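You operate a simulated robot arm through the tools that you are given. There is no shell and no other tool.

You run a simulated robot arm. Do the job below in one go: nothing can be reset, and whatever is moved stays where it is left.

## Task
Put things in order on the top of the low bench. At the end: the silver salt shaker is on the white narrow board; the curd from the top of the low bench stands where the clear jar (marked "Basil") stood; the wood block from the top of the low bench stands where the silver salt shaker stood; the clear jar from the top of the low bench stands where the wood block stood; whatever was shut is shut again. Leave all else as you found it, and nothing knocked over. Set down upright: salt shaker.

Only the result counts: the job must be done as asked and must still hold three seconds after the hand-in. Knocking over, shifting, dropping, spilling or breaking anything else fails it.

## Robot
A 6-joint arm with a two-finger parallel gripper, fixed in place. Base frame: the origin is at the foot of the arm, x ahead of it, y to its left, z up; the work surface is at about z = 760. Lengths are in mm, angles in rad, forces in N, time in s.
With the tool pointing down near the work surface it reaches from about 240 to 640 mm from the base axis. Its first joint turns from -1.152 to 1.152 rad. Payload 2.7 kg.
The TCP is the grasp point between the finger pads, 23 mm short of the fingertips. In the tool frame z runs along the fingers and y along their closing line. Largest opening 94 mm; finger width 38, thickness 10; the body of the gripper, 54 by 96 mm, starts 39 mm behind the TCP.
Orientation is told as [roll, pitch, yaw] about the base's x, y, z axes, in that order, counted from this pose: with the fingers straight down and closing along the base's y, the tool's x points along the base's -x, its y along +y and its z along -z.

## Interface
- The arm moves only by the tool servo_tool. Its argument "motion" is a list of rows, each an object of numbers (a shift or turn left out is 0, a gripper value left out holds the last): "fingers": the gripper command, from -1 (shut) to 1 (fully open), values between in proportion; "tx", "ty", "tz": the shift along the tool's x, y, z in units of 40 mm (1.0 is 40 mm); "wx", "wy", "wz": the turn, a rotation vector about the tool's x, y, z in units of 8 degrees (1.0 is 8 degrees). In form: [{"fingers": .., "tx": .., "ty": .., "tz": .., "wx": .., "wy": .., "wz": ..}, ...]. A call has 1 to 20 rows; each row shifts and turns the commanded pose from where the row before left it, along the tool's axes as they then stand. A call with a number of a shift or a turn outside -1 to 1 is refused whole. Rows are played at 5 a second. More than 50 mm and 0.15 rad between two rows, or a gripper value outside its range, and nothing of the call is played. Where a pose cannot be reached the arm comes as near as it can. A force on the tool above 40 N (or 10 N above the force at the start of the call, whichever is more), or a blocked arm, ends the call early, and 0.2 s more pass. Each finger travels about 45 mm/s and halts on what it meets, pressing with about 25 N; the grip force reading is that of the motor and also rises with nothing between the fingers. The clock runs only during rows and for 0.2 s after the last one: add rows that do not move to give the fingers time. The reply holds the time, the measured pose of the TCP, the force on the tool along the base axes, the opening and the grip force, in the units named above and with some noise, with the torque about the TCP (base axes, N m) and any sound that the robot's microphone picked up.
- Cameras (640 x 400 px; columns grow to the right, rows downward): "scene" is fixed at [66.1, -418.7, 1377]; the picture's right is [0.87, -0.50, 0.00], its down [-0.36, -0.62, -0.70] and it looks along [0.35, 0.61, -0.71] (base axes); focal length 340 px, centre (320, 200). "wrist" rides on the gripper at [86, 16, -74] in the tool frame; the picture's right is [-0.18, 0.98, 0.00], its down [-0.58, -0.11, -0.81] and it looks along [-0.79, -0.15, 0.59] (tool axes); focal length 243 px, centre (320, 200). There is no depth. A picture from a camera that has moved, and an enlarged one, comes with that camera's place and axes in the base frame and with its lens. The place of the scene camera against the robot may be out by one fixed shift of up to 25 mm in any direction.
- snapshot(camera): a new picture of that camera. No time passes.
- inspect(camera, box): a new picture of the part [left, top, right, bottom] of that camera's present view, enlarged. No time passes.
- hand_in(): hands the job in; it is judged then, once.

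Places have to be worked out from the pictures, the camera data and where the tool is seen. Open the gripper and draw the arm clear of the work before you hand the job in, unless the task says otherwise.

The tools are called after ">>>" by a JSON object that holds its "method" and its "body". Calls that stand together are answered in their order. servo_tool: Moves the arm, as the interface text tells. Its arguments: {"type":"object","properties":{"motion":{"type":"array","items":{"type":"object","properties":{"fingers":{"type":"number"},"tx":{"type":"number"},"ty":{"type":"number"},"tz":{"type":"number"},"wx":{"type":"number"},"wy":{"type":"number"},"wz":{"type":"number"}}}}},"required":["motion"]} The other tools are called the same way: snapshot (camera) takes a picture; inspect (camera, box) takes an enlarged picture of a part of a camera's view; hand_in () hands the job in.

At the start:

```text
time_s: 0.0
ee_pos: [350.3, -118.4, 1069.0]
tcp_rot: [-0.001, 0.001, -0.001]
contact_force: [0.0, -0.3, 0.2]
ft_torque: [0.01, 0.0, -0.03]
opening: 94.0
grasp_force: 0.2
```

scene: 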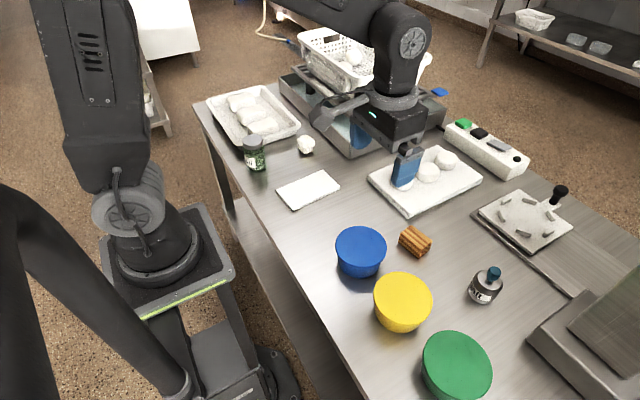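
wrist: 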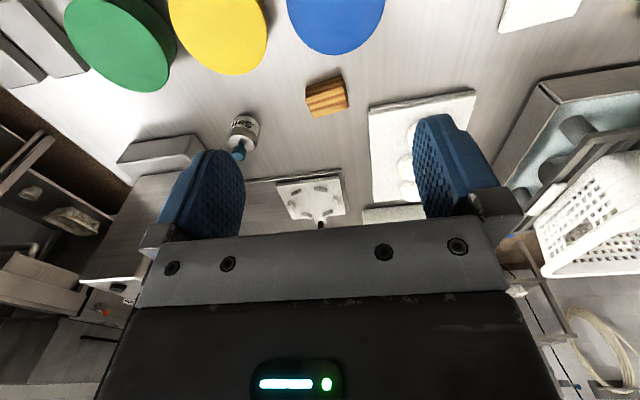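

I see a bench with a jar, a small white lump (curd?), a white narrow board, a wood block, a shaker, and three lidded bowls. I'll enlarge the views to identify each object before moving.

>>> {"method": "inspect", "body": {"camera": "scene", "box": [200, 80, 360, 220]}}

>>> {"method": "inspect", "body": {"camera": "scene", "box": [320, 200, 520, 325]}}

>>> {"method": "inspect", "body": {"camera": "scene", "box": [350, 80, 590, 230]}}

>>> {"method": "inspect", "body": {"camera": "wrist", "box": [200, 50, 420, 240]}}

```text
2.86 times, centred on (280, 150) of scene
camera zoom: at [66.1, -418.7, 1377.0], right [0.87, -0.5, 0.0], down [-0.36, -0.62, -0.7], along [0.35, 0.61, -0.71], focal length 972 px, centre (434, 343)
```

zoom: 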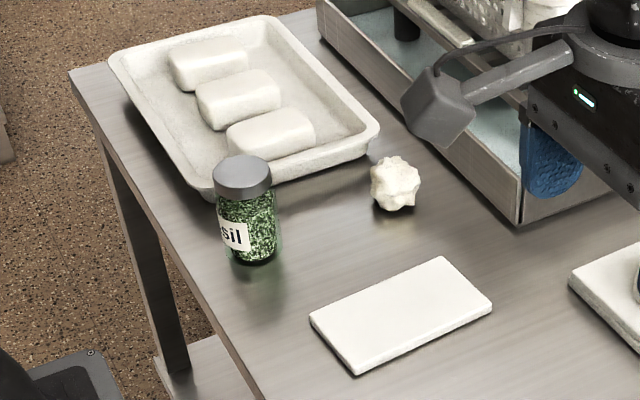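

```text
3.20 times, centred on (420, 262) of scene
camera zoom: at [66.1, -418.7, 1377.0], right [0.87, -0.5, 0.0], down [-0.36, -0.62, -0.7], along [0.35, 0.61, -0.71], focal length 1088 px, centre (0, 0)
```

zoom: 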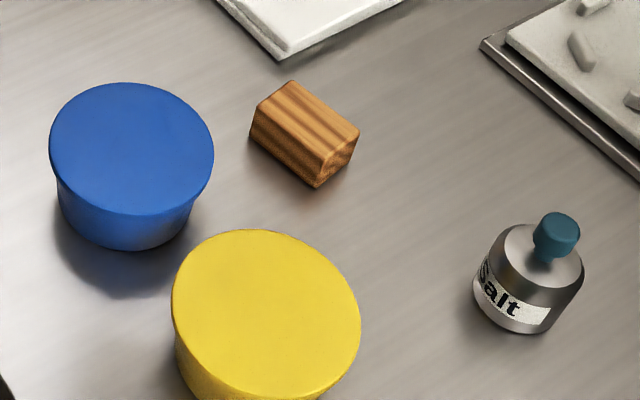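

```text
2.67 times, centred on (470, 155) of scene
camera zoom: at [66.1, -418.7, 1377.0], right [0.87, -0.5, 0.0], down [-0.36, -0.62, -0.7], along [0.35, 0.61, -0.71], focal length 907 px, centre (-80, 320)
```

zoom: 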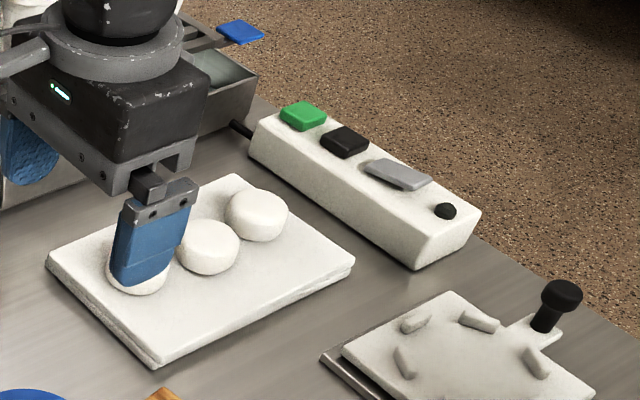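

```text
2.11 times, centred on (310, 145) of wrist
camera zoom: at [263.4, -102.3, 1142.1], right [0.18, 0.98, 0.0], down [0.58, -0.11, 0.81], along [0.79, -0.15, -0.59], focal length 511 px, centre (341, 316)
```

zoom: 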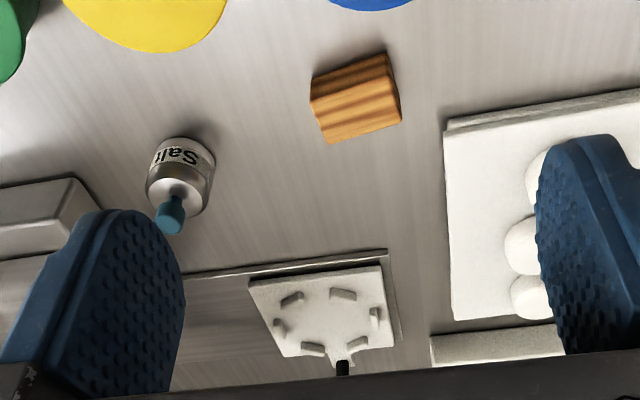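

The boxed pictures show the lumpy white curd near (440, 313), the jar near (284, 321), the narrow board near (360, 153), the block near (480, -127) and the shaker near (512, -285). Both cameras agree to within about 10 mm. I'll move the tool toward the shaker at a safe height to get a closer wrist view.

>>> {"method": "servo_tool", "body": {"motion": [{"fingers": 1, "tx": -0.425, "ty": -0.694, "tz": 0.454}, {"tx": -0.425, "ty": -0.694, "tz": 0.454}, {"tx": -0.425, "ty": -0.694, "tz": 0.454}, {"tx": -0.425, "ty": -0.694, "tz": 0.454}, {"tx": -0.425, "ty": -0.694, "tz": 0.454}, {"tx": -0.425, "ty": -0.694, "tz": 0.454}, {}, {}]}}

>>> {"method": "snapshot", "body": {"camera": "wrist"}}

>>> {"method": "snapshot", "body": {"camera": "scene"}}

```text
time_s: 1.8
ee_pos: [452.3, -283.0, 957.9]
tcp_rot: [0.001, 0.0, -0.001]
contact_force: [-0.2, 0.1, -0.8]
ft_torque: [0.0, 0.01, 0.0]
opening: 93.7
grasp_force: 0.0
```

```text
taken
camera wrist: at [365.4, -268.5, 1032.1], right [0.18, 0.98, 0.0], down [0.58, -0.11, 0.81], along [0.79, -0.15, -0.59], focal length 243 px, centre (320, 200)
```

wrist: 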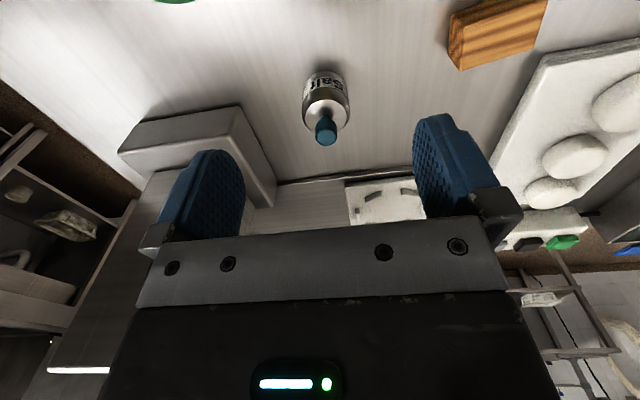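

```text
taken
```

scene: 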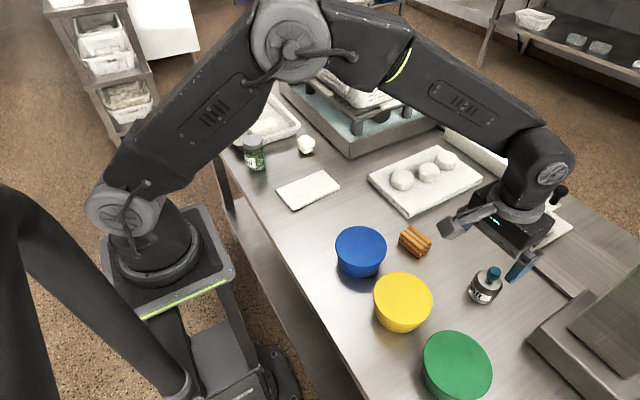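

The arm got there cleanly. I'll enlarge the wrist view of the shaker to measure where it stands and how tall it is.

>>> {"method": "inspect", "body": {"camera": "wrist", "box": [270, 50, 390, 160]}}

>>> {"method": "inspect", "body": {"camera": "scene", "box": [440, 250, 540, 320]}}

>>> {"method": "inspect", "body": {"camera": "wrist", "box": [420, 0, 580, 100]}}

```text
3.64 times, centred on (330, 105) of wrist
camera zoom: at [365.4, -268.5, 1032.1], right [0.18, 0.98, 0.0], down [0.58, -0.11, 0.81], along [0.79, -0.15, -0.59], focal length 882 px, centre (284, 546)
```

zoom: 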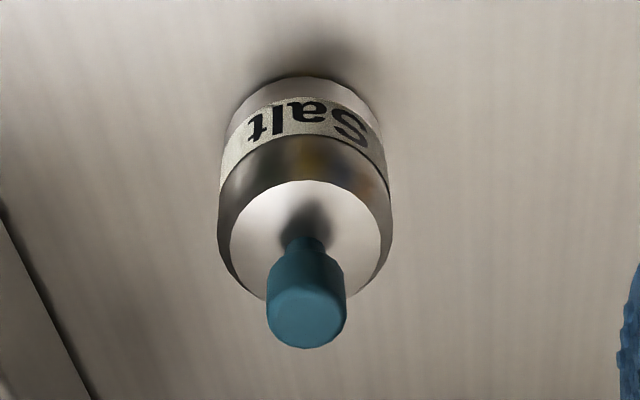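

```text
5.71 times, centred on (490, 285) of scene
camera zoom: at [66.1, -418.7, 1377.0], right [0.87, -0.5, 0.0], down [-0.36, -0.62, -0.7], along [0.35, 0.61, -0.71], focal length 1943 px, centre (-651, -286)
```

zoom: 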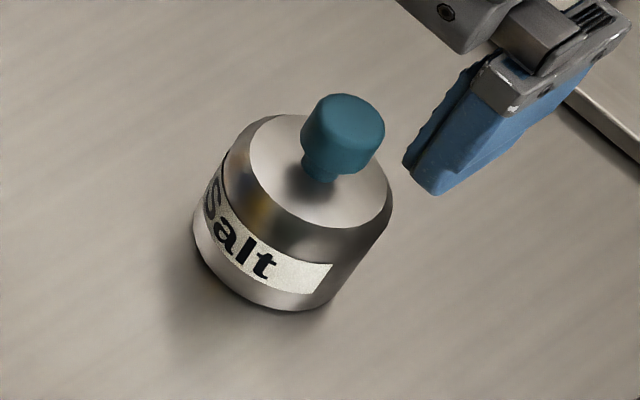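

```text
4.00 times, centred on (500, 50) of wrist
camera zoom: at [365.4, -268.5, 1032.1], right [0.18, 0.98, 0.0], down [0.58, -0.11, 0.81], along [0.79, -0.15, -0.59], focal length 970 px, centre (-400, 800)
```

zoom: 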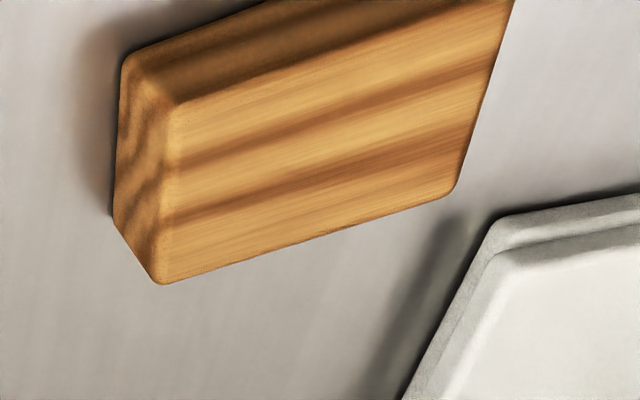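

From the wrist view the shaker's base centre is about (517, -289). Its body is about 50 mm wide and 50 mm high, and the knob top is near z = 844. I'll move straight above it with the fingertips still clear of the knob and check again.

>>> {"method": "servo_tool", "body": {"motion": [{"tx": -0.4, "ty": -0.04, "tz": 0.4}, {"tx": -0.4, "ty": -0.04, "tz": 0.4}, {"tx": -0.4, "ty": -0.04, "tz": 0.4}, {"tx": -0.4, "ty": -0.04, "tz": 0.4}, {}, {}]}}

>>> {"method": "snapshot", "body": {"camera": "wrist"}}

>>> {"method": "inspect", "body": {"camera": "scene", "box": [440, 210, 580, 310]}}

```text
time_s: 3.2
ee_pos: [516.5, -291.9, 894.8]
tcp_rot: [-0.001, 0.001, 0.001]
contact_force: [-0.6, -0.9, 0.1]
ft_torque: [-0.01, -0.04, 0.02]
opening: 94.1
grasp_force: 0.0
```

```text
taken
camera wrist: at [429.7, -275.6, 968.1], right [0.18, 0.98, 0.0], down [0.58, -0.11, 0.81], along [0.79, -0.15, -0.59], focal length 243 px, centre (320, 200)
```

wrist: 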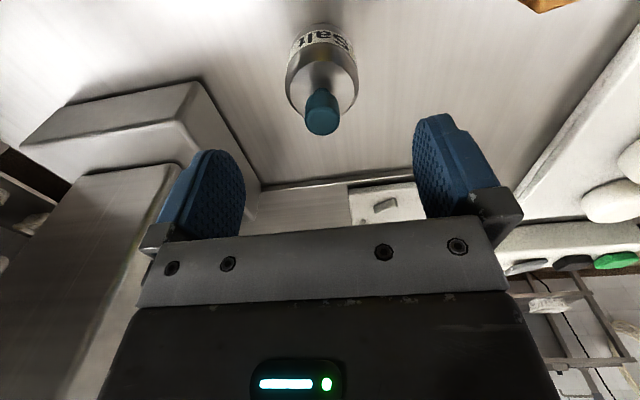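

```text
4.00 times, centred on (510, 260) of scene
camera zoom: at [66.1, -418.7, 1377.0], right [0.87, -0.5, 0.0], down [-0.36, -0.62, -0.7], along [0.35, 0.61, -0.71], focal length 1360 px, centre (-440, -40)
```

zoom: 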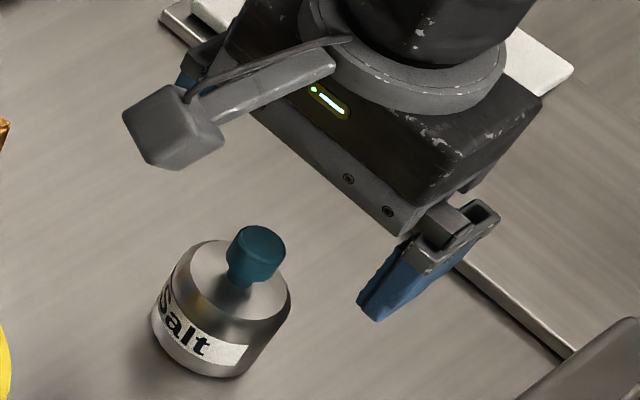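

The shaker sits close to the tool axis in the wrist view. I'll enlarge it to check the fine alignment.

>>> {"method": "inspect", "body": {"camera": "wrist", "box": [260, 10, 380, 145]}}

```text
2.96 times, centred on (320, 78) of wrist
camera zoom: at [429.7, -275.6, 968.1], right [0.18, 0.98, 0.0], down [0.58, -0.11, 0.81], along [0.79, -0.15, -0.59], focal length 719 px, centre (320, 563)
```

zoom: 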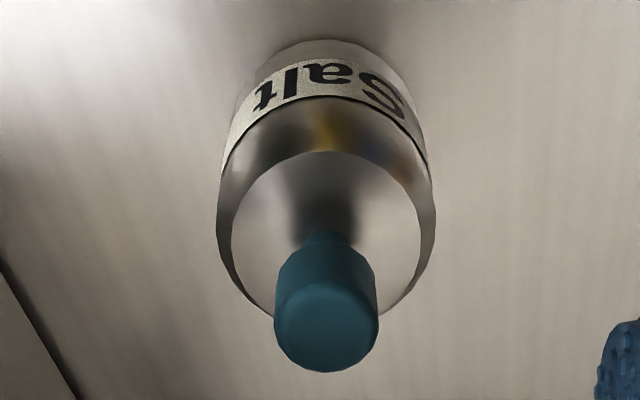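

Triangulating the two views puts the knob top at about (516, -290, 845) and the body top at about z = 811. The tool is centred to within 1–2 mm, so I'll descend to TCP z ≈ 811, which leaves the knob clear of the palm.

>>> {"method": "servo_tool", "body": {"motion": [{"tz": 0.4, "ty": 0.03}, {"tz": 0.4}, {"tz": 0.4}, {"tz": 0.3}, {"tz": 0.3}, {"tz": 0.25}, {}, {}]}}

>>> {"method": "snapshot", "body": {"camera": "wrist"}}

>>> {"method": "inspect", "body": {"camera": "scene", "box": [440, 230, 560, 320]}}

```text
time_s: 5.0
ee_pos: [516.5, -289.3, 813.3]
tcp_rot: [-0.001, -0.001, 0.0]
contact_force: [-0.5, -0.7, -0.1]
ft_torque: [0.0, 0.0, 0.05]
opening: 94.1
grasp_force: 0.1
```

```text
taken
camera wrist: at [429.4, -273.9, 886.7], right [0.18, 0.98, 0.0], down [0.58, -0.11, 0.81], along [0.79, -0.15, -0.59], focal length 243 px, centre (320, 200)
```

wrist: 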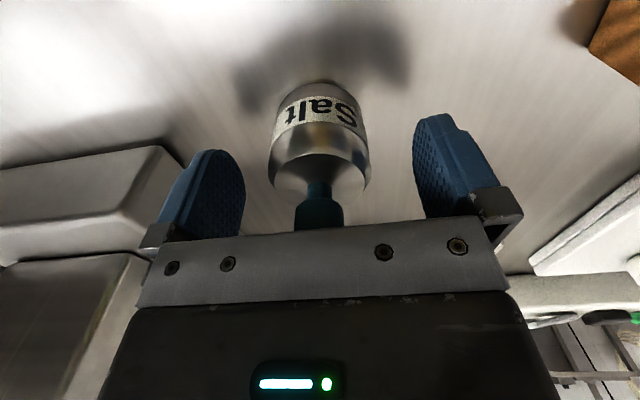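

```text
4.44 times, centred on (500, 275) of scene
camera zoom: at [66.1, -418.7, 1377.0], right [0.87, -0.5, 0.0], down [-0.36, -0.62, -0.7], along [0.35, 0.61, -0.71], focal length 1511 px, centre (-480, -133)
```

zoom: 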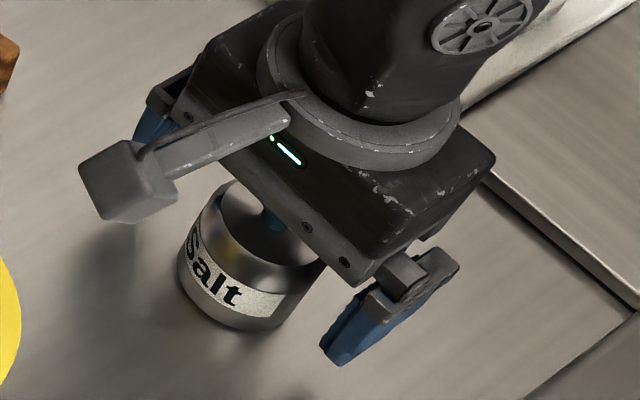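

The fingers straddle the shaker and there's no contact force. I'll close the fingers now.

>>> {"method": "servo_tool", "body": {"motion": [{"fingers": -1}, {}, {}, {}, {}, {}, {}]}}

>>> {"method": "snapshot", "body": {"camera": "wrist"}}

```text
time_s: 6.6
ee_pos: [515.8, -288.9, 812.4]
tcp_rot: [-0.001, 0.0, 0.001]
contact_force: [-0.2, -0.2, 0.9]
ft_torque: [-0.02, 0.0, 0.03]
opening: 51.0
grasp_force: 24.7
```

```text
taken
camera wrist: at [429.4, -273.9, 886.9], right [0.18, 0.98, 0.0], down [0.58, -0.11, 0.81], along [0.79, -0.15, -0.59], focal length 243 px, centre (320, 200)
```

wrist: 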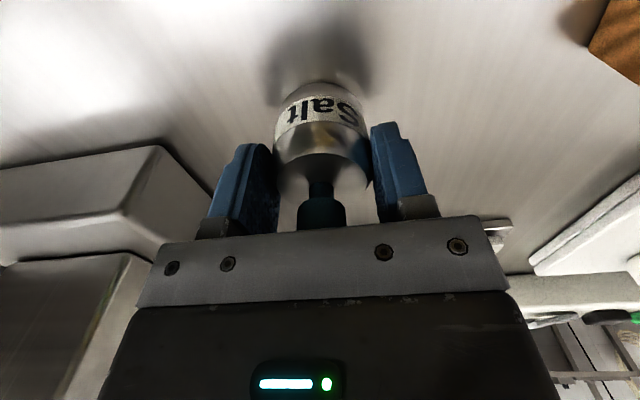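

The grip is firm: 51 mm opening and 24.7 N. The shaker's spot is therefore about (516, -289). I'll lift straight up slowly and check that it holds.

>>> {"method": "servo_tool", "body": {"motion": [{"tz": -0.15}, {"tz": -0.3}, {"tz": -0.5}, {"tz": -0.5}, {"tz": -0.5}, {"tz": -0.5}, {"tz": -0.5}, {}]}}

>>> {"method": "snapshot", "body": {"camera": "wrist"}}

>>> {"method": "snapshot", "body": {"camera": "scene"}}

```text
time_s: 8.4
ee_pos: [515.5, -290.2, 932.2]
tcp_rot: [0.0, 0.001, 0.0]
contact_force: [0.1, 0.5, -1.8]
ft_torque: [-0.01, -0.04, -0.01]
opening: 20.5
grasp_force: 25.2
```

```text
taken
camera wrist: at [428.9, -274.6, 1006.1], right [0.18, 0.98, 0.0], down [0.58, -0.11, 0.81], along [0.79, -0.15, -0.59], focal length 243 px, centre (320, 200)
```

wrist: 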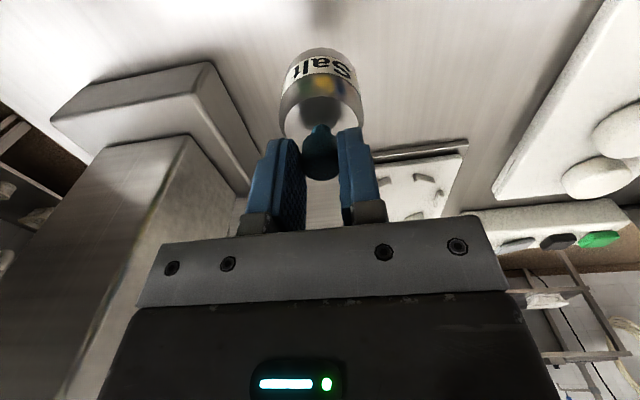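

```text
taken
```

scene: 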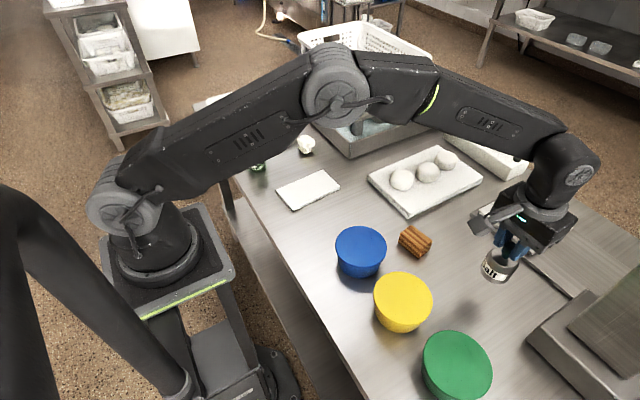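

The fingers slipped off the body's rounded shoulder, and the shaker now hangs by its teal knob (opening 20.5 mm). I'll look closely before deciding whether to lower it back and take a better grip.

>>> {"method": "inspect", "body": {"camera": "wrist", "box": [240, 30, 400, 230]}}

>>> {"method": "inspect", "body": {"camera": "scene", "box": [450, 180, 580, 300]}}

```text
2.00 times, centred on (320, 130) of wrist
camera zoom: at [428.9, -274.6, 1006.1], right [0.18, 0.98, 0.0], down [0.58, -0.11, 0.81], along [0.79, -0.15, -0.59], focal length 485 px, centre (320, 340)
```

zoom: 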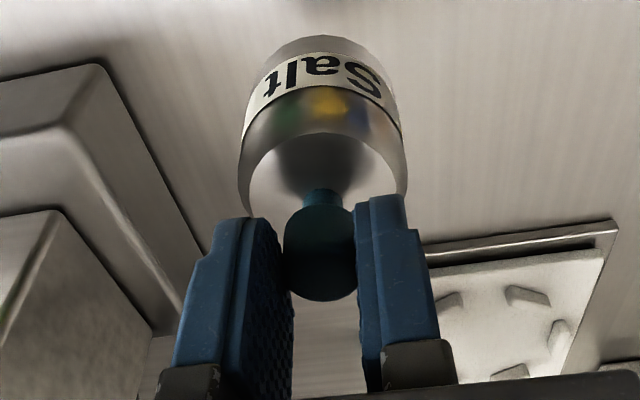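

```text
3.33 times, centred on (515, 240) of scene
camera zoom: at [66.1, -418.7, 1377.0], right [0.87, -0.5, 0.0], down [-0.36, -0.62, -0.7], along [0.35, 0.61, -0.71], focal length 1134 px, centre (-330, 67)
```

zoom: 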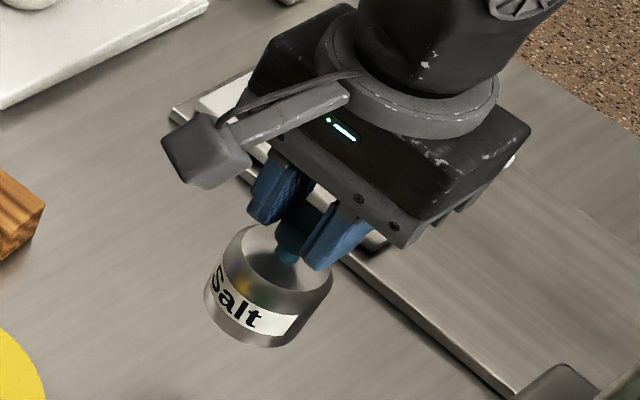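

The knob is only held near the fingertips, about 9 mm of overlap, so I shouldn't carry it like this. I'll lower it gently back to its own spot and regrip with the pads centred on the knob.

>>> {"method": "servo_tool", "body": {"motion": [{"tz": 0.2}, {"tz": 0.35}, {"tz": 0.35}, {"tz": 0.35}, {"tz": 0.2}, {"tz": 0.1}, {}]}}

>>> {"method": "inspect", "body": {"camera": "wrist", "box": [220, 30, 420, 230]}}

>>> {"method": "inspect", "body": {"camera": "scene", "box": [440, 220, 570, 320]}}

```text
time_s: 10.0
ee_pos: [516.4, -289.6, 868.6]
tcp_rot: [-0.001, 0.0, 0.0]
contact_force: [1.0, 1.0, -1.9]
ft_torque: [0.03, -0.01, 0.0]
opening: 20.5
grasp_force: 25.0
```

```text
2.00 times, centred on (320, 130) of wrist
camera zoom: at [429.4, -274.2, 942.3], right [0.18, 0.98, 0.0], down [0.58, -0.11, 0.81], along [0.79, -0.15, -0.59], focal length 485 px, centre (320, 340)
```

zoom: 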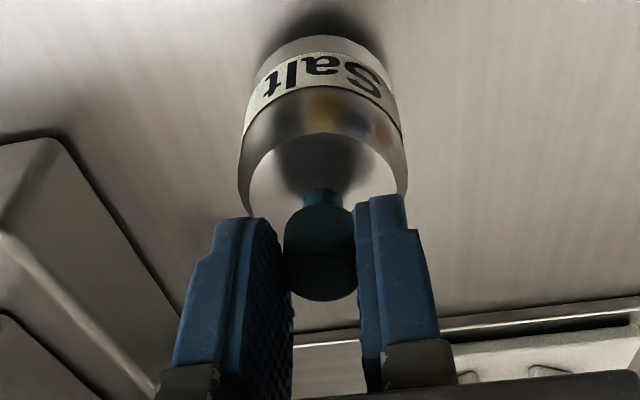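

```text
4.00 times, centred on (505, 270) of scene
camera zoom: at [66.1, -418.7, 1377.0], right [0.87, -0.5, 0.0], down [-0.36, -0.62, -0.7], along [0.35, 0.61, -0.71], focal length 1360 px, centre (-420, -80)
```

zoom: 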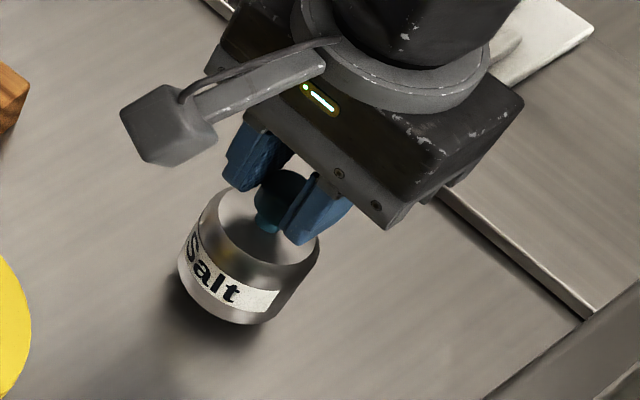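

The hold hasn't changed at all, with a load of about 2 N. I'll continue down in 2 mm steps to find the table contact.

>>> {"method": "servo_tool", "body": {"motion": [{"tz": 0.05}, {"tz": 0.05}, {"tz": 0.05}, {}]}}

```text
time_s: 11.0
ee_pos: [516.3, -290.1, 862.7]
tcp_rot: [-0.001, -0.002, 0.0]
contact_force: [0.2, 0.0, -2.1]
ft_torque: [0.0, -0.02, -0.01]
opening: 20.5
grasp_force: 25.0
```

No contact yet, since the load is still -2 N. I'll continue down in 1–2 mm steps.

>>> {"method": "servo_tool", "body": {"motion": [{"tz": 0.04}, {"tz": 0.04}, {}]}}

>>> {"method": "inspect", "body": {"camera": "wrist", "box": [220, 30, 420, 230]}}

```text
time_s: 11.8
ee_pos: [517.5, -289.6, 860.7]
tcp_rot: [0.0, 0.0, 0.0]
contact_force: [-0.8, 0.1, -1.4]
ft_torque: [-0.03, -0.01, 0.02]
opening: 20.7
grasp_force: 25.5
```

```text
2.00 times, centred on (320, 130) of wrist
camera zoom: at [429.8, -274.5, 933.5], right [0.18, 0.98, 0.0], down [0.58, -0.11, 0.81], along [0.79, -0.15, -0.59], focal length 485 px, centre (320, 340)
```

zoom: 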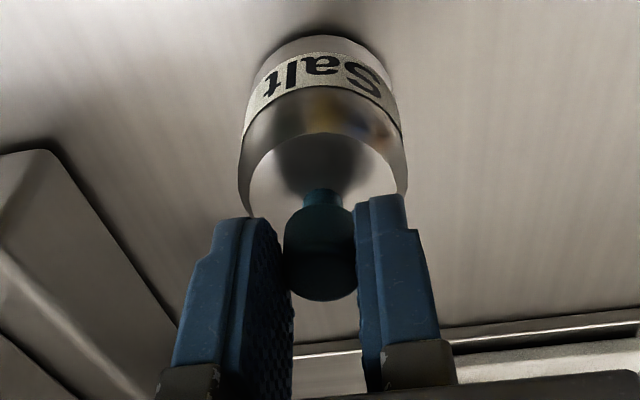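

Still no contact (about -1.4 N). The shadow under the base is nearly closed, so I'll keep stepping down carefully.

>>> {"method": "servo_tool", "body": {"motion": [{"tz": 0.03}, {"tz": 0.03}, {}]}}

```text
time_s: 12.6
ee_pos: [516.1, -289.7, 857.1]
tcp_rot: [0.0, 0.0, 0.0]
contact_force: [0.3, 0.0, -2.3]
ft_torque: [-0.02, 0.02, 0.0]
opening: 20.5
grasp_force: 24.7
```

The load still reads about -2 N. I'll step down again in small increments.

>>> {"method": "servo_tool", "body": {"motion": [{"tz": 0.03}, {"tz": 0.03}, {}]}}

```text
time_s: 13.4
ee_pos: [515.7, -289.9, 856.2]
tcp_rot: [-0.002, -0.001, 0.0]
contact_force: [-3.5, 2.1, 12.9]
ft_torque: [0.1, 0.34, -0.04]
opening: 20.4
grasp_force: 24.6
```

Contact: +13 N up at TCP z ≈ 856, so the shaker is standing on its spot. I'll relieve the pressure slightly and open the fingers a bit.

>>> {"method": "servo_tool", "body": {"motion": [{"tz": -0.02}, {"fingers": -0.1}, {}, {}, {}]}}

>>> {"method": "inspect", "body": {"camera": "wrist", "box": [220, 30, 420, 230]}}

>>> {"method": "inspect", "body": {"camera": "scene", "box": [440, 220, 570, 320]}}

```text
time_s: 14.6
ee_pos: [515.9, -288.9, 856.1]
tcp_rot: [0.001, 0.001, 0.001]
contact_force: [0.4, 0.4, 0.1]
ft_torque: [-0.02, 0.01, 0.0]
opening: 42.4
grasp_force: 0.1
```

```text
2.00 times, centred on (320, 130) of wrist
camera zoom: at [429.3, -274.3, 929.8], right [0.18, 0.98, 0.0], down [0.58, -0.11, 0.81], along [0.79, -0.15, -0.59], focal length 485 px, centre (320, 340)
```

zoom: 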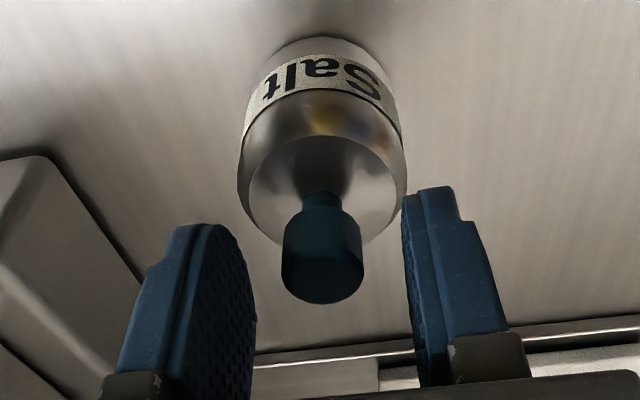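

```text
4.00 times, centred on (505, 270) of scene
camera zoom: at [66.1, -418.7, 1377.0], right [0.87, -0.5, 0.0], down [-0.36, -0.62, -0.7], along [0.35, 0.61, -0.71], focal length 1360 px, centre (-420, -80)
```

zoom: 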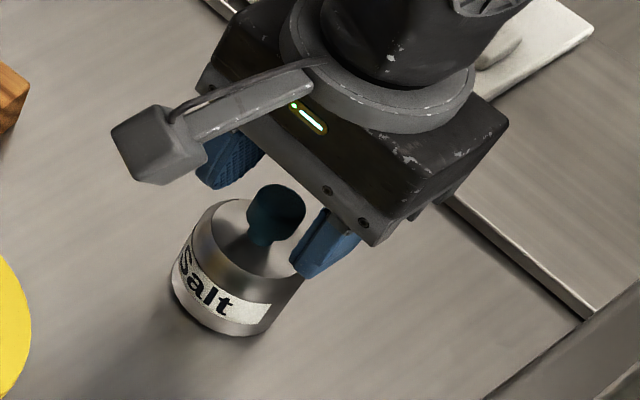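

The shaker stands upright on its spot. I'll lower 17 mm so the pads surround the knob, with the fingertips just above the body top, and close.

>>> {"method": "servo_tool", "body": {"motion": [{"tz": 0.15}, {"tz": 0.15}, {"tz": 0.13}, {"fingers": -1}, {}, {}, {}, {}, {}]}}

>>> {"method": "inspect", "body": {"camera": "wrist", "box": [220, 30, 420, 230]}}

>>> {"method": "inspect", "body": {"camera": "scene", "box": [440, 220, 570, 320]}}

```text
time_s: 16.6
ee_pos: [517.1, -290.6, 839.5]
tcp_rot: [0.001, -0.001, -0.001]
contact_force: [0.8, -0.3, 0.8]
ft_torque: [0.0, -0.09, -0.01]
opening: 21.1
grasp_force: 24.7
```

```text
2.00 times, centred on (320, 130) of wrist
camera zoom: at [429.8, -274.4, 912.7], right [0.18, 0.98, 0.0], down [0.58, -0.11, 0.81], along [0.79, -0.15, -0.59], focal length 485 px, centre (320, 340)
```

zoom: 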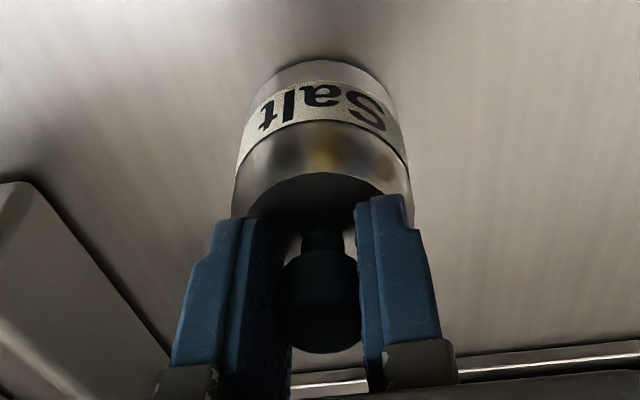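

```text
4.00 times, centred on (505, 270) of scene
camera zoom: at [66.1, -418.7, 1377.0], right [0.87, -0.5, 0.0], down [-0.36, -0.62, -0.7], along [0.35, 0.61, -0.71], focal length 1360 px, centre (-420, -80)
```

zoom: 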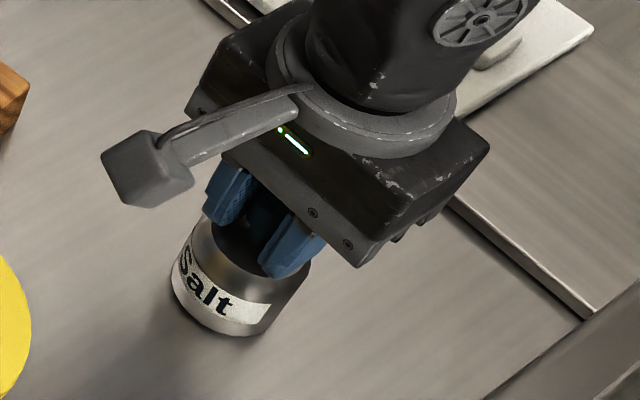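

The knob is held mid-pad with a 21 mm opening and 24.7 N. I'll lift slowly and check that it doesn't slip.

>>> {"method": "servo_tool", "body": {"motion": [{"tz": -0.05}, {"tz": -0.1}, {"tz": -0.15}, {"tz": -0.2}, {"tz": -0.2}, {"tz": -0.1}, {}]}}

>>> {"method": "inspect", "body": {"camera": "wrist", "box": [220, 30, 420, 230]}}

```text
time_s: 18.2
ee_pos: [515.8, -289.3, 870.7]
tcp_rot: [0.0, -0.001, 0.001]
contact_force: [0.3, 0.5, -0.9]
ft_torque: [0.02, -0.03, 0.01]
opening: 21.3
grasp_force: 24.8
```

```text
2.00 times, centred on (320, 130) of wrist
camera zoom: at [429.6, -274.1, 944.7], right [0.18, 0.98, 0.0], down [0.58, -0.11, 0.81], along [0.79, -0.15, -0.59], focal length 485 px, centre (320, 340)
```

zoom: 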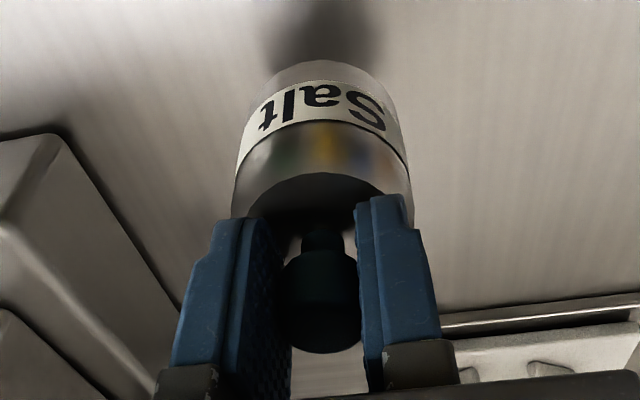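

There's no slip. I'll raise the shaker well clear of everything, then carry it across to above the narrow board near (362, 154).

>>> {"method": "servo_tool", "body": {"motion": [{"tz": -0.15}, {"tz": -0.3}, {"tz": -0.4}, {"tz": -0.4}, {"tz": -0.4}, {"tz": -0.4}, {"tz": -0.4}, {"tz": -0.25}, {"tz": -0.1}, {}]}}

>>> {"method": "inspect", "body": {"camera": "wrist", "box": [220, 30, 420, 230]}}

```text
time_s: 20.4
ee_pos: [516.4, -289.4, 982.0]
tcp_rot: [0.0, 0.0, -0.001]
contact_force: [0.4, -0.1, -1.4]
ft_torque: [0.0, 0.0, 0.01]
opening: 21.0
grasp_force: 25.0
```

```text
2.00 times, centred on (320, 130) of wrist
camera zoom: at [429.5, -274.3, 1056.7], right [0.18, 0.98, 0.0], down [0.58, -0.11, 0.81], along [0.79, -0.15, -0.59], focal length 485 px, centre (320, 340)
```

zoom: 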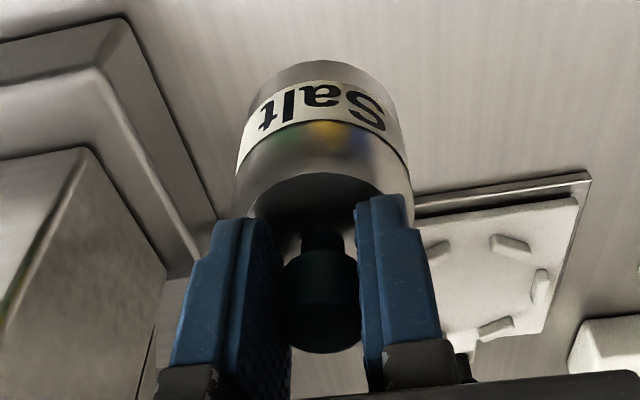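

The hold is unchanged at z ≈ 982. I'll translate smoothly toward the board at this height.

>>> {"method": "servo_tool", "body": {"motion": [{"ty": 0.225, "tx": 0.078}, {"ty": 0.45, "tx": 0.156}, {"ty": 0.75, "tx": 0.26}, {"ty": 0.75, "tx": 0.26}, {"ty": 0.75, "tx": 0.26}, {"ty": 0.75, "tx": 0.26}, {"ty": 0.75, "tx": 0.26}, {"ty": 0.75, "tx": 0.26}, {"ty": 0.75, "tx": 0.26}, {"ty": 0.75, "tx": 0.26}, {"ty": 0.75, "tx": 0.26}, {"ty": 0.75, "tx": 0.26}, {"ty": 0.75, "tx": 0.26}, {"ty": 0.75, "tx": 0.26}, {"ty": 0.75, "tx": 0.26}, {"ty": 0.45, "tx": 0.156}, {"ty": 0.225, "tx": 0.078}, {}]}}

>>> {"method": "snapshot", "body": {"camera": "wrist"}}

>>> {"method": "snapshot", "body": {"camera": "scene"}}

```text
time_s: 24.2
ee_pos: [361.5, 154.8, 982.6]
tcp_rot: [0.0, 0.0, 0.001]
contact_force: [0.5, 0.3, -1.1]
ft_torque: [-0.01, 0.02, 0.05]
opening: 21.3
grasp_force: 25.5
```

```text
taken
camera wrist: at [275.6, 170.2, 1056.2], right [0.18, 0.98, 0.0], down [0.58, -0.11, 0.81], along [0.79, -0.15, -0.59], focal length 243 px, centre (320, 200)
```

wrist: 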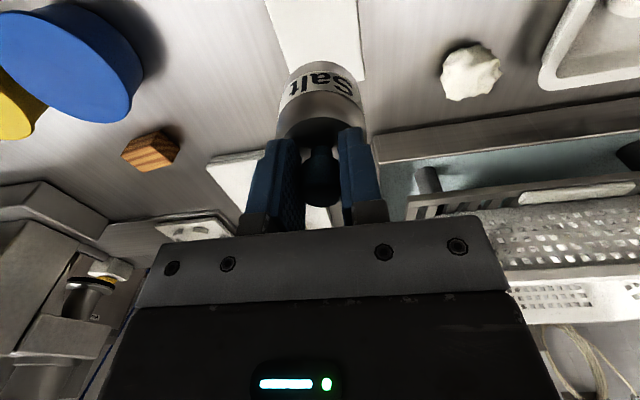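

```text
taken
```

scene: 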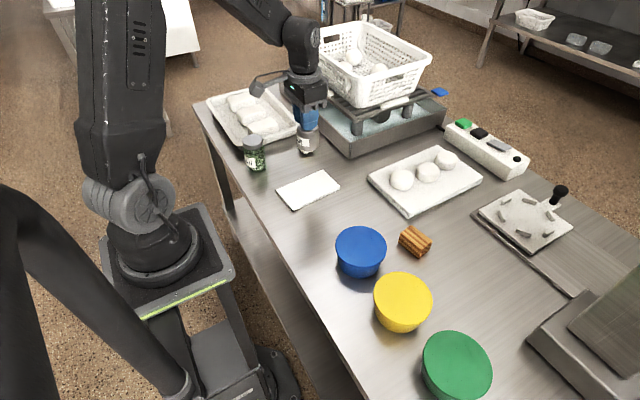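

The board edges in both views confirm its centre near (362, 153), and the shaker is right above it. I'll descend about 115 mm, stopping about 15 mm above the board.

>>> {"method": "servo_tool", "body": {"motion": [{"tz": 0.2}, {"tz": 0.4}, {"tz": 0.4}, {"tz": 0.4}, {"tz": 0.4}, {"tz": 0.4}, {"tz": 0.35}, {"tz": 0.2}, {"tz": 0.1}, {}]}}

>>> {"method": "snapshot", "body": {"camera": "wrist"}}

>>> {"method": "inspect", "body": {"camera": "scene", "box": [230, 100, 380, 220]}}

```text
time_s: 26.4
ee_pos: [361.7, 154.4, 869.0]
tcp_rot: [0.001, 0.0, 0.001]
contact_force: [0.0, 0.5, -0.9]
ft_torque: [-0.01, -0.02, 0.03]
opening: 21.2
grasp_force: 25.1
```

```text
taken
camera wrist: at [275.7, 169.9, 941.8], right [0.18, 0.98, 0.0], down [0.58, -0.11, 0.81], along [0.79, -0.15, -0.59], focal length 243 px, centre (320, 200)
```

wrist: 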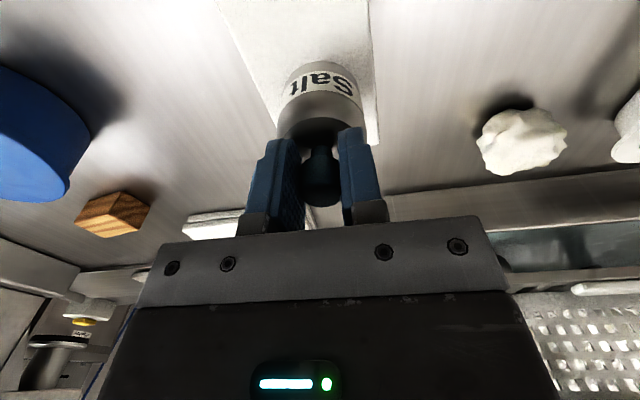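

```text
3.33 times, centred on (305, 160) of scene
camera zoom: at [66.1, -418.7, 1377.0], right [0.87, -0.5, 0.0], down [-0.36, -0.62, -0.7], along [0.35, 0.61, -0.71], focal length 1134 px, centre (370, 333)
```

zoom: 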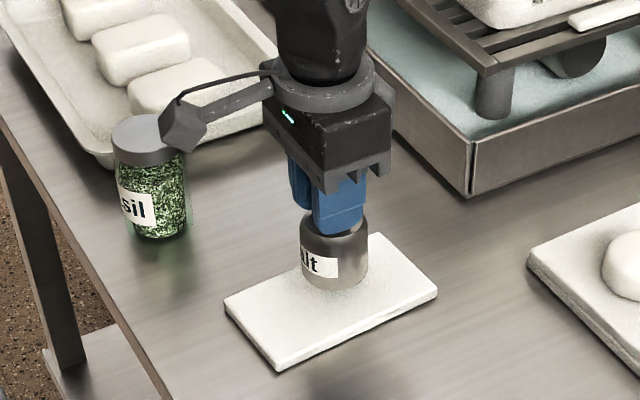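

The shaker hangs over the middle of the board with its base near z ≈ 790. I'll lower it in small steps and watch for contact.

>>> {"method": "servo_tool", "body": {"motion": [{"tz": 0.08}, {"tz": 0.08}, {"tz": 0.08}, {"tz": 0.05}, {}]}}

>>> {"method": "inspect", "body": {"camera": "scene", "box": [260, 140, 360, 220]}}

```text
time_s: 27.6
ee_pos: [363.0, 154.6, 856.5]
tcp_rot: [0.0, 0.001, 0.001]
contact_force: [-0.8, -0.5, -1.7]
ft_torque: [-0.01, -0.02, 0.0]
opening: 21.3
grasp_force: 25.2
```

```text
5.00 times, centred on (310, 180) of scene
camera zoom: at [66.1, -418.7, 1377.0], right [0.87, -0.5, 0.0], down [-0.36, -0.62, -0.7], along [0.35, 0.61, -0.71], focal length 1700 px, centre (370, 300)
```

zoom: 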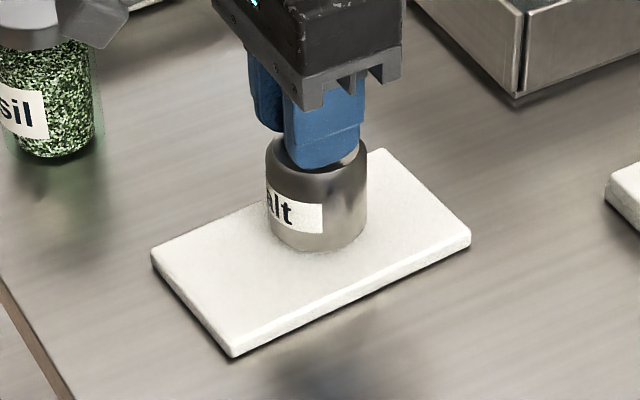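

No contact yet. I'll continue in steps of about 1.5 mm.

>>> {"method": "servo_tool", "body": {"motion": [{"tz": 0.04}, {"tz": 0.04}, {}]}}

```text
time_s: 28.4
ee_pos: [361.9, 154.7, 854.3]
tcp_rot: [0.0, 0.001, 0.0]
contact_force: [-0.1, 0.2, -1.4]
ft_torque: [0.0, 0.01, -0.02]
opening: 21.0
grasp_force: 24.6
```

Still hanging free, so I'll step down again.

>>> {"method": "servo_tool", "body": {"motion": [{"tz": 0.035}, {"tz": 0.035}, {}]}}

```text
time_s: 29.2
ee_pos: [361.0, 154.7, 851.8]
tcp_rot: [0.0, -0.002, -0.001]
contact_force: [0.3, 0.7, -0.8]
ft_torque: [0.01, -0.01, 0.0]
opening: 21.1
grasp_force: 24.7
```

There's still no contact, so I'll keep lowering gently.

>>> {"method": "servo_tool", "body": {"motion": [{"tz": 0.03}, {"tz": 0.03}, {}]}}

```text
time_s: 30.0
ee_pos: [363.6, 154.8, 849.6]
tcp_rot: [0.0, -0.004, -0.001]
contact_force: [-4.9, 0.6, 27.2]
ft_torque: [-0.04, -0.07, 0.05]
opening: 21.3
grasp_force: 25.1
```

Contact with the board: 27 N up. I'll relieve by 1 mm and then open the fingers part way.

>>> {"method": "servo_tool", "body": {"motion": [{"tz": -0.025}, {}]}}

```text
time_s: 30.6
ee_pos: [363.6, 155.3, 849.8]
tcp_rot: [0.0, -0.004, -0.001]
contact_force: [5.6, 0.1, 10.6]
ft_torque: [0.16, -0.63, -0.02]
opening: 21.2
grasp_force: 24.6
```

About 10 N of press remains. I'll relieve it a little more and open the fingers.

>>> {"method": "servo_tool", "body": {"motion": [{"tz": -0.01}, {"fingers": -0.15}, {}, {}, {}]}}

>>> {"method": "inspect", "body": {"camera": "scene", "box": [260, 140, 360, 220]}}

>>> {"method": "inspect", "body": {"camera": "wrist", "box": [220, 0, 420, 230]}}

```text
time_s: 31.8
ee_pos: [362.1, 154.0, 849.3]
tcp_rot: [0.0, 0.0, 0.0]
contact_force: [-0.4, 0.3, -0.2]
ft_torque: [-0.03, -0.02, -0.01]
opening: 40.0
grasp_force: 0.1
```

```text
5.00 times, centred on (310, 180) of scene
camera zoom: at [66.1, -418.7, 1377.0], right [0.87, -0.5, 0.0], down [-0.36, -0.62, -0.7], along [0.35, 0.61, -0.71], focal length 1700 px, centre (370, 300)
```

zoom: 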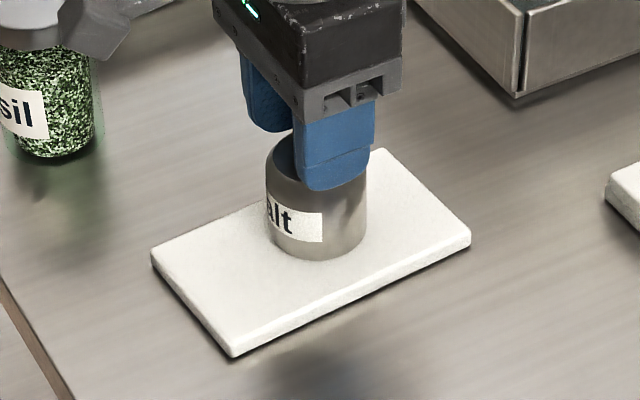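

```text
1.74 times, centred on (320, 115) of wrist
camera zoom: at [275.9, 169.7, 923.9], right [0.18, 0.98, 0.0], down [0.58, -0.11, 0.81], along [0.79, -0.15, -0.59], focal length 422 px, centre (320, 348)
```

zoom: 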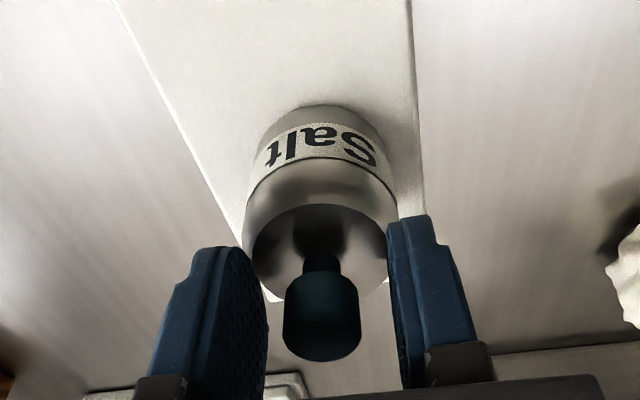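

The shaker stands upright in the middle of the board. I'll go straight up, then move over toward the wood block for a close look.

>>> {"method": "servo_tool", "body": {"motion": [{"tz": -0.2}, {"tz": -0.4}, {"tz": -0.5}, {"tz": -0.8}, {"tz": -0.8}, {"ty": -0.78, "tx": -0.195, "fingers": 1}, {"ty": -0.78, "tx": -0.195}, {"ty": -0.78, "tx": -0.195}, {"ty": -0.78, "tx": -0.195}, {"ty": -0.78, "tx": -0.195}, {"ty": -0.78, "tx": -0.195}, {"ty": -0.78, "tx": -0.195}, {"ty": -0.78, "tx": -0.195}, {"ty": -0.78, "tx": -0.195}, {}]}}

>>> {"method": "snapshot", "body": {"camera": "wrist"}}

>>> {"method": "snapshot", "body": {"camera": "scene"}}

```text
time_s: 35.0
ee_pos: [432.1, -126.6, 956.8]
tcp_rot: [-0.001, -0.001, 0.0]
contact_force: [0.0, -0.3, 0.9]
ft_torque: [-0.01, -0.03, 0.03]
opening: 94.1
grasp_force: 0.0
```

```text
taken
camera wrist: at [345.5, -111.7, 1031.7], right [0.18, 0.98, 0.0], down [0.58, -0.11, 0.81], along [0.79, -0.15, -0.59], focal length 243 px, centre (320, 200)
```

wrist: 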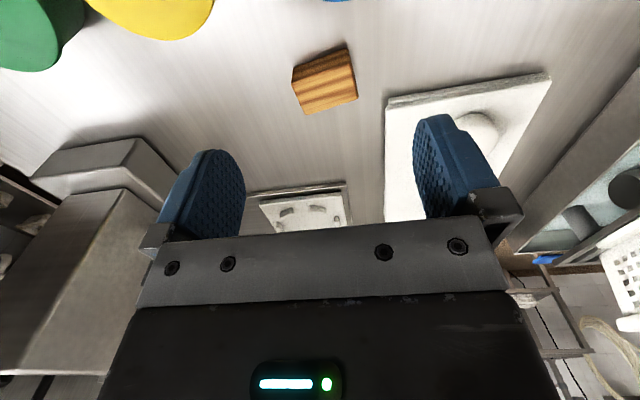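

```text
taken
```

scene: 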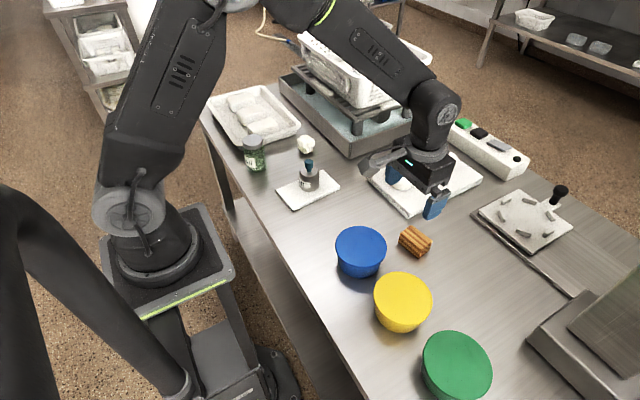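

The shaker stands well on the board. I'll enlarge the wood block in the wrist view to measure its pose.

>>> {"method": "inspect", "body": {"camera": "wrist", "box": [275, 30, 375, 125]}}

>>> {"method": "inspect", "body": {"camera": "scene", "box": [380, 210, 450, 270]}}

```text
4.21 times, centred on (325, 78) of wrist
camera zoom: at [345.5, -111.7, 1031.7], right [0.18, 0.98, 0.0], down [0.58, -0.11, 0.81], along [0.79, -0.15, -0.59], focal length 1022 px, centre (299, 716)
```

zoom: 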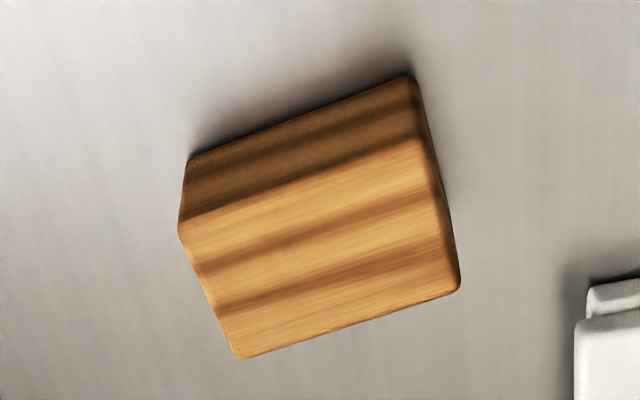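

```text
6.67 times, centred on (415, 240) of scene
camera zoom: at [66.1, -418.7, 1377.0], right [0.87, -0.5, 0.0], down [-0.36, -0.62, -0.7], along [0.35, 0.61, -0.71], focal length 2267 px, centre (-313, -67)
```

zoom: 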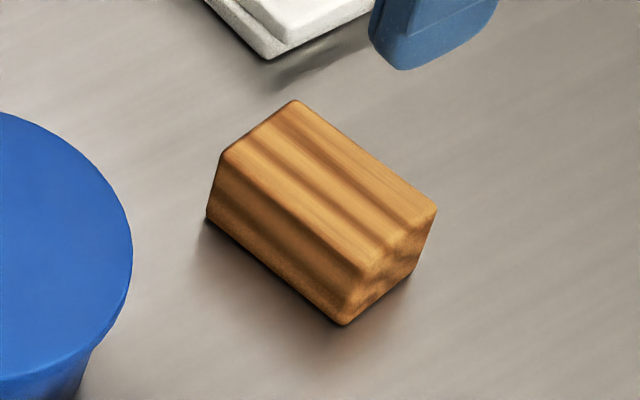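

The block is about 59 × 39 × 31 mm, centred at about (481, -130), with its long axis roughly 8.6° off the base y axis. I'll move above it, turn the tool to match, and look again before descending.

>>> {"method": "servo_tool", "body": {"motion": [{"tx": -0.305, "ty": -0.024, "tz": 0.55}, {"tx": -0.305, "ty": -0.024, "tz": 0.55}, {"tx": -0.305, "ty": -0.024, "tz": 0.55}, {"tx": -0.305, "ty": -0.024, "tz": 0.55}, {"wz": -0.54}, {"wz": -0.54}, {}]}}

>>> {"method": "snapshot", "body": {"camera": "wrist"}}

>>> {"method": "inspect", "body": {"camera": "wrist", "box": [250, 0, 410, 130]}}

```text
time_s: 36.6
ee_pos: [480.6, -130.1, 869.3]
tcp_rot: [0.0, 0.0, 0.153]
contact_force: [0.7, -0.4, -0.7]
ft_torque: [-0.02, -0.01, -0.01]
opening: 93.8
grasp_force: 0.1
```

```text
taken
camera wrist: at [393.2, -128.4, 943.5], right [0.03, 1.0, 0.0], down [0.59, -0.02, 0.81], along [0.81, -0.03, -0.59], focal length 243 px, centre (320, 200)
```

wrist: 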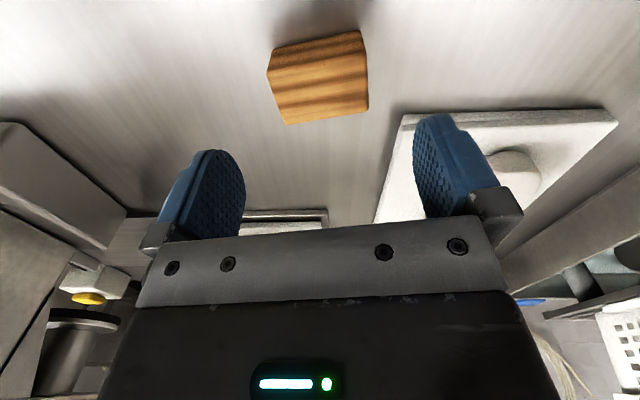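

```text
3.08 times, centred on (330, 65) of wrist
camera zoom: at [393.2, -128.4, 943.5], right [0.03, 1.0, 0.0], down [0.59, -0.02, 0.81], along [0.81, -0.03, -0.59], focal length 746 px, centre (289, 615)
```

zoom: 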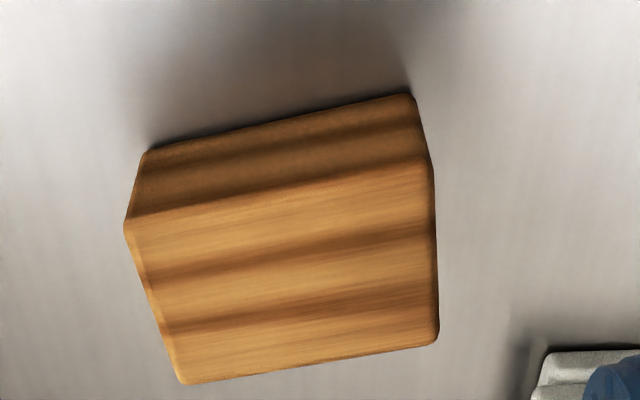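

The recheck gives centre (480.5, -130.5) and yaw 0.153, which matches the tool pose. I'll descend so the fingertips stop about 3 mm above the bench.

>>> {"method": "servo_tool", "body": {"motion": [{"tz": 0.45}, {"tz": 0.45}, {"tz": 0.45}, {"tz": 0.4}, {"tz": 0.2}, {"tz": 0.12}, {}]}}

>>> {"method": "snapshot", "body": {"camera": "wrist"}}

```text
time_s: 38.2
ee_pos: [481.4, -129.9, 788.1]
tcp_rot: [-0.001, 0.0, 0.15]
contact_force: [-0.3, -0.1, -0.7]
ft_torque: [0.01, 0.06, 0.01]
opening: 93.9
grasp_force: 0.0
```

```text
taken
camera wrist: at [393.3, -128.5, 861.2], right [0.03, 1.0, 0.0], down [0.59, -0.02, 0.81], along [0.81, -0.03, -0.59], focal length 243 px, centre (320, 200)
```

wrist: 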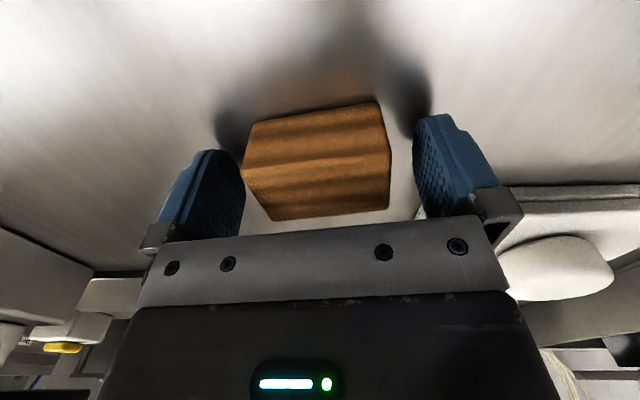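

The block sits centred between the fingers. I'll close on it.

>>> {"method": "servo_tool", "body": {"motion": [{"fingers": -1}, {}, {}, {}, {}, {}]}}

>>> {"method": "snapshot", "body": {"camera": "wrist"}}

```text
time_s: 39.6
ee_pos: [481.6, -129.7, 787.5]
tcp_rot: [0.001, -0.003, 0.15]
contact_force: [-0.1, -0.3, -0.9]
ft_torque: [0.02, -0.05, -0.02]
opening: 61.4
grasp_force: 25.1
```

```text
taken
camera wrist: at [393.2, -128.5, 861.3], right [0.03, 1.0, 0.0], down [0.59, -0.02, 0.81], along [0.81, -0.03, -0.59], focal length 243 px, centre (320, 200)
```

wrist: 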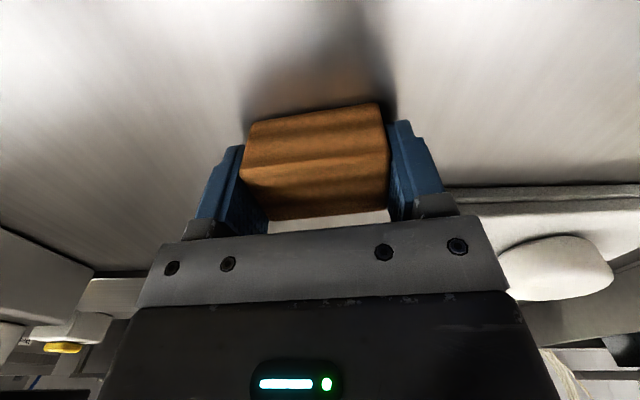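

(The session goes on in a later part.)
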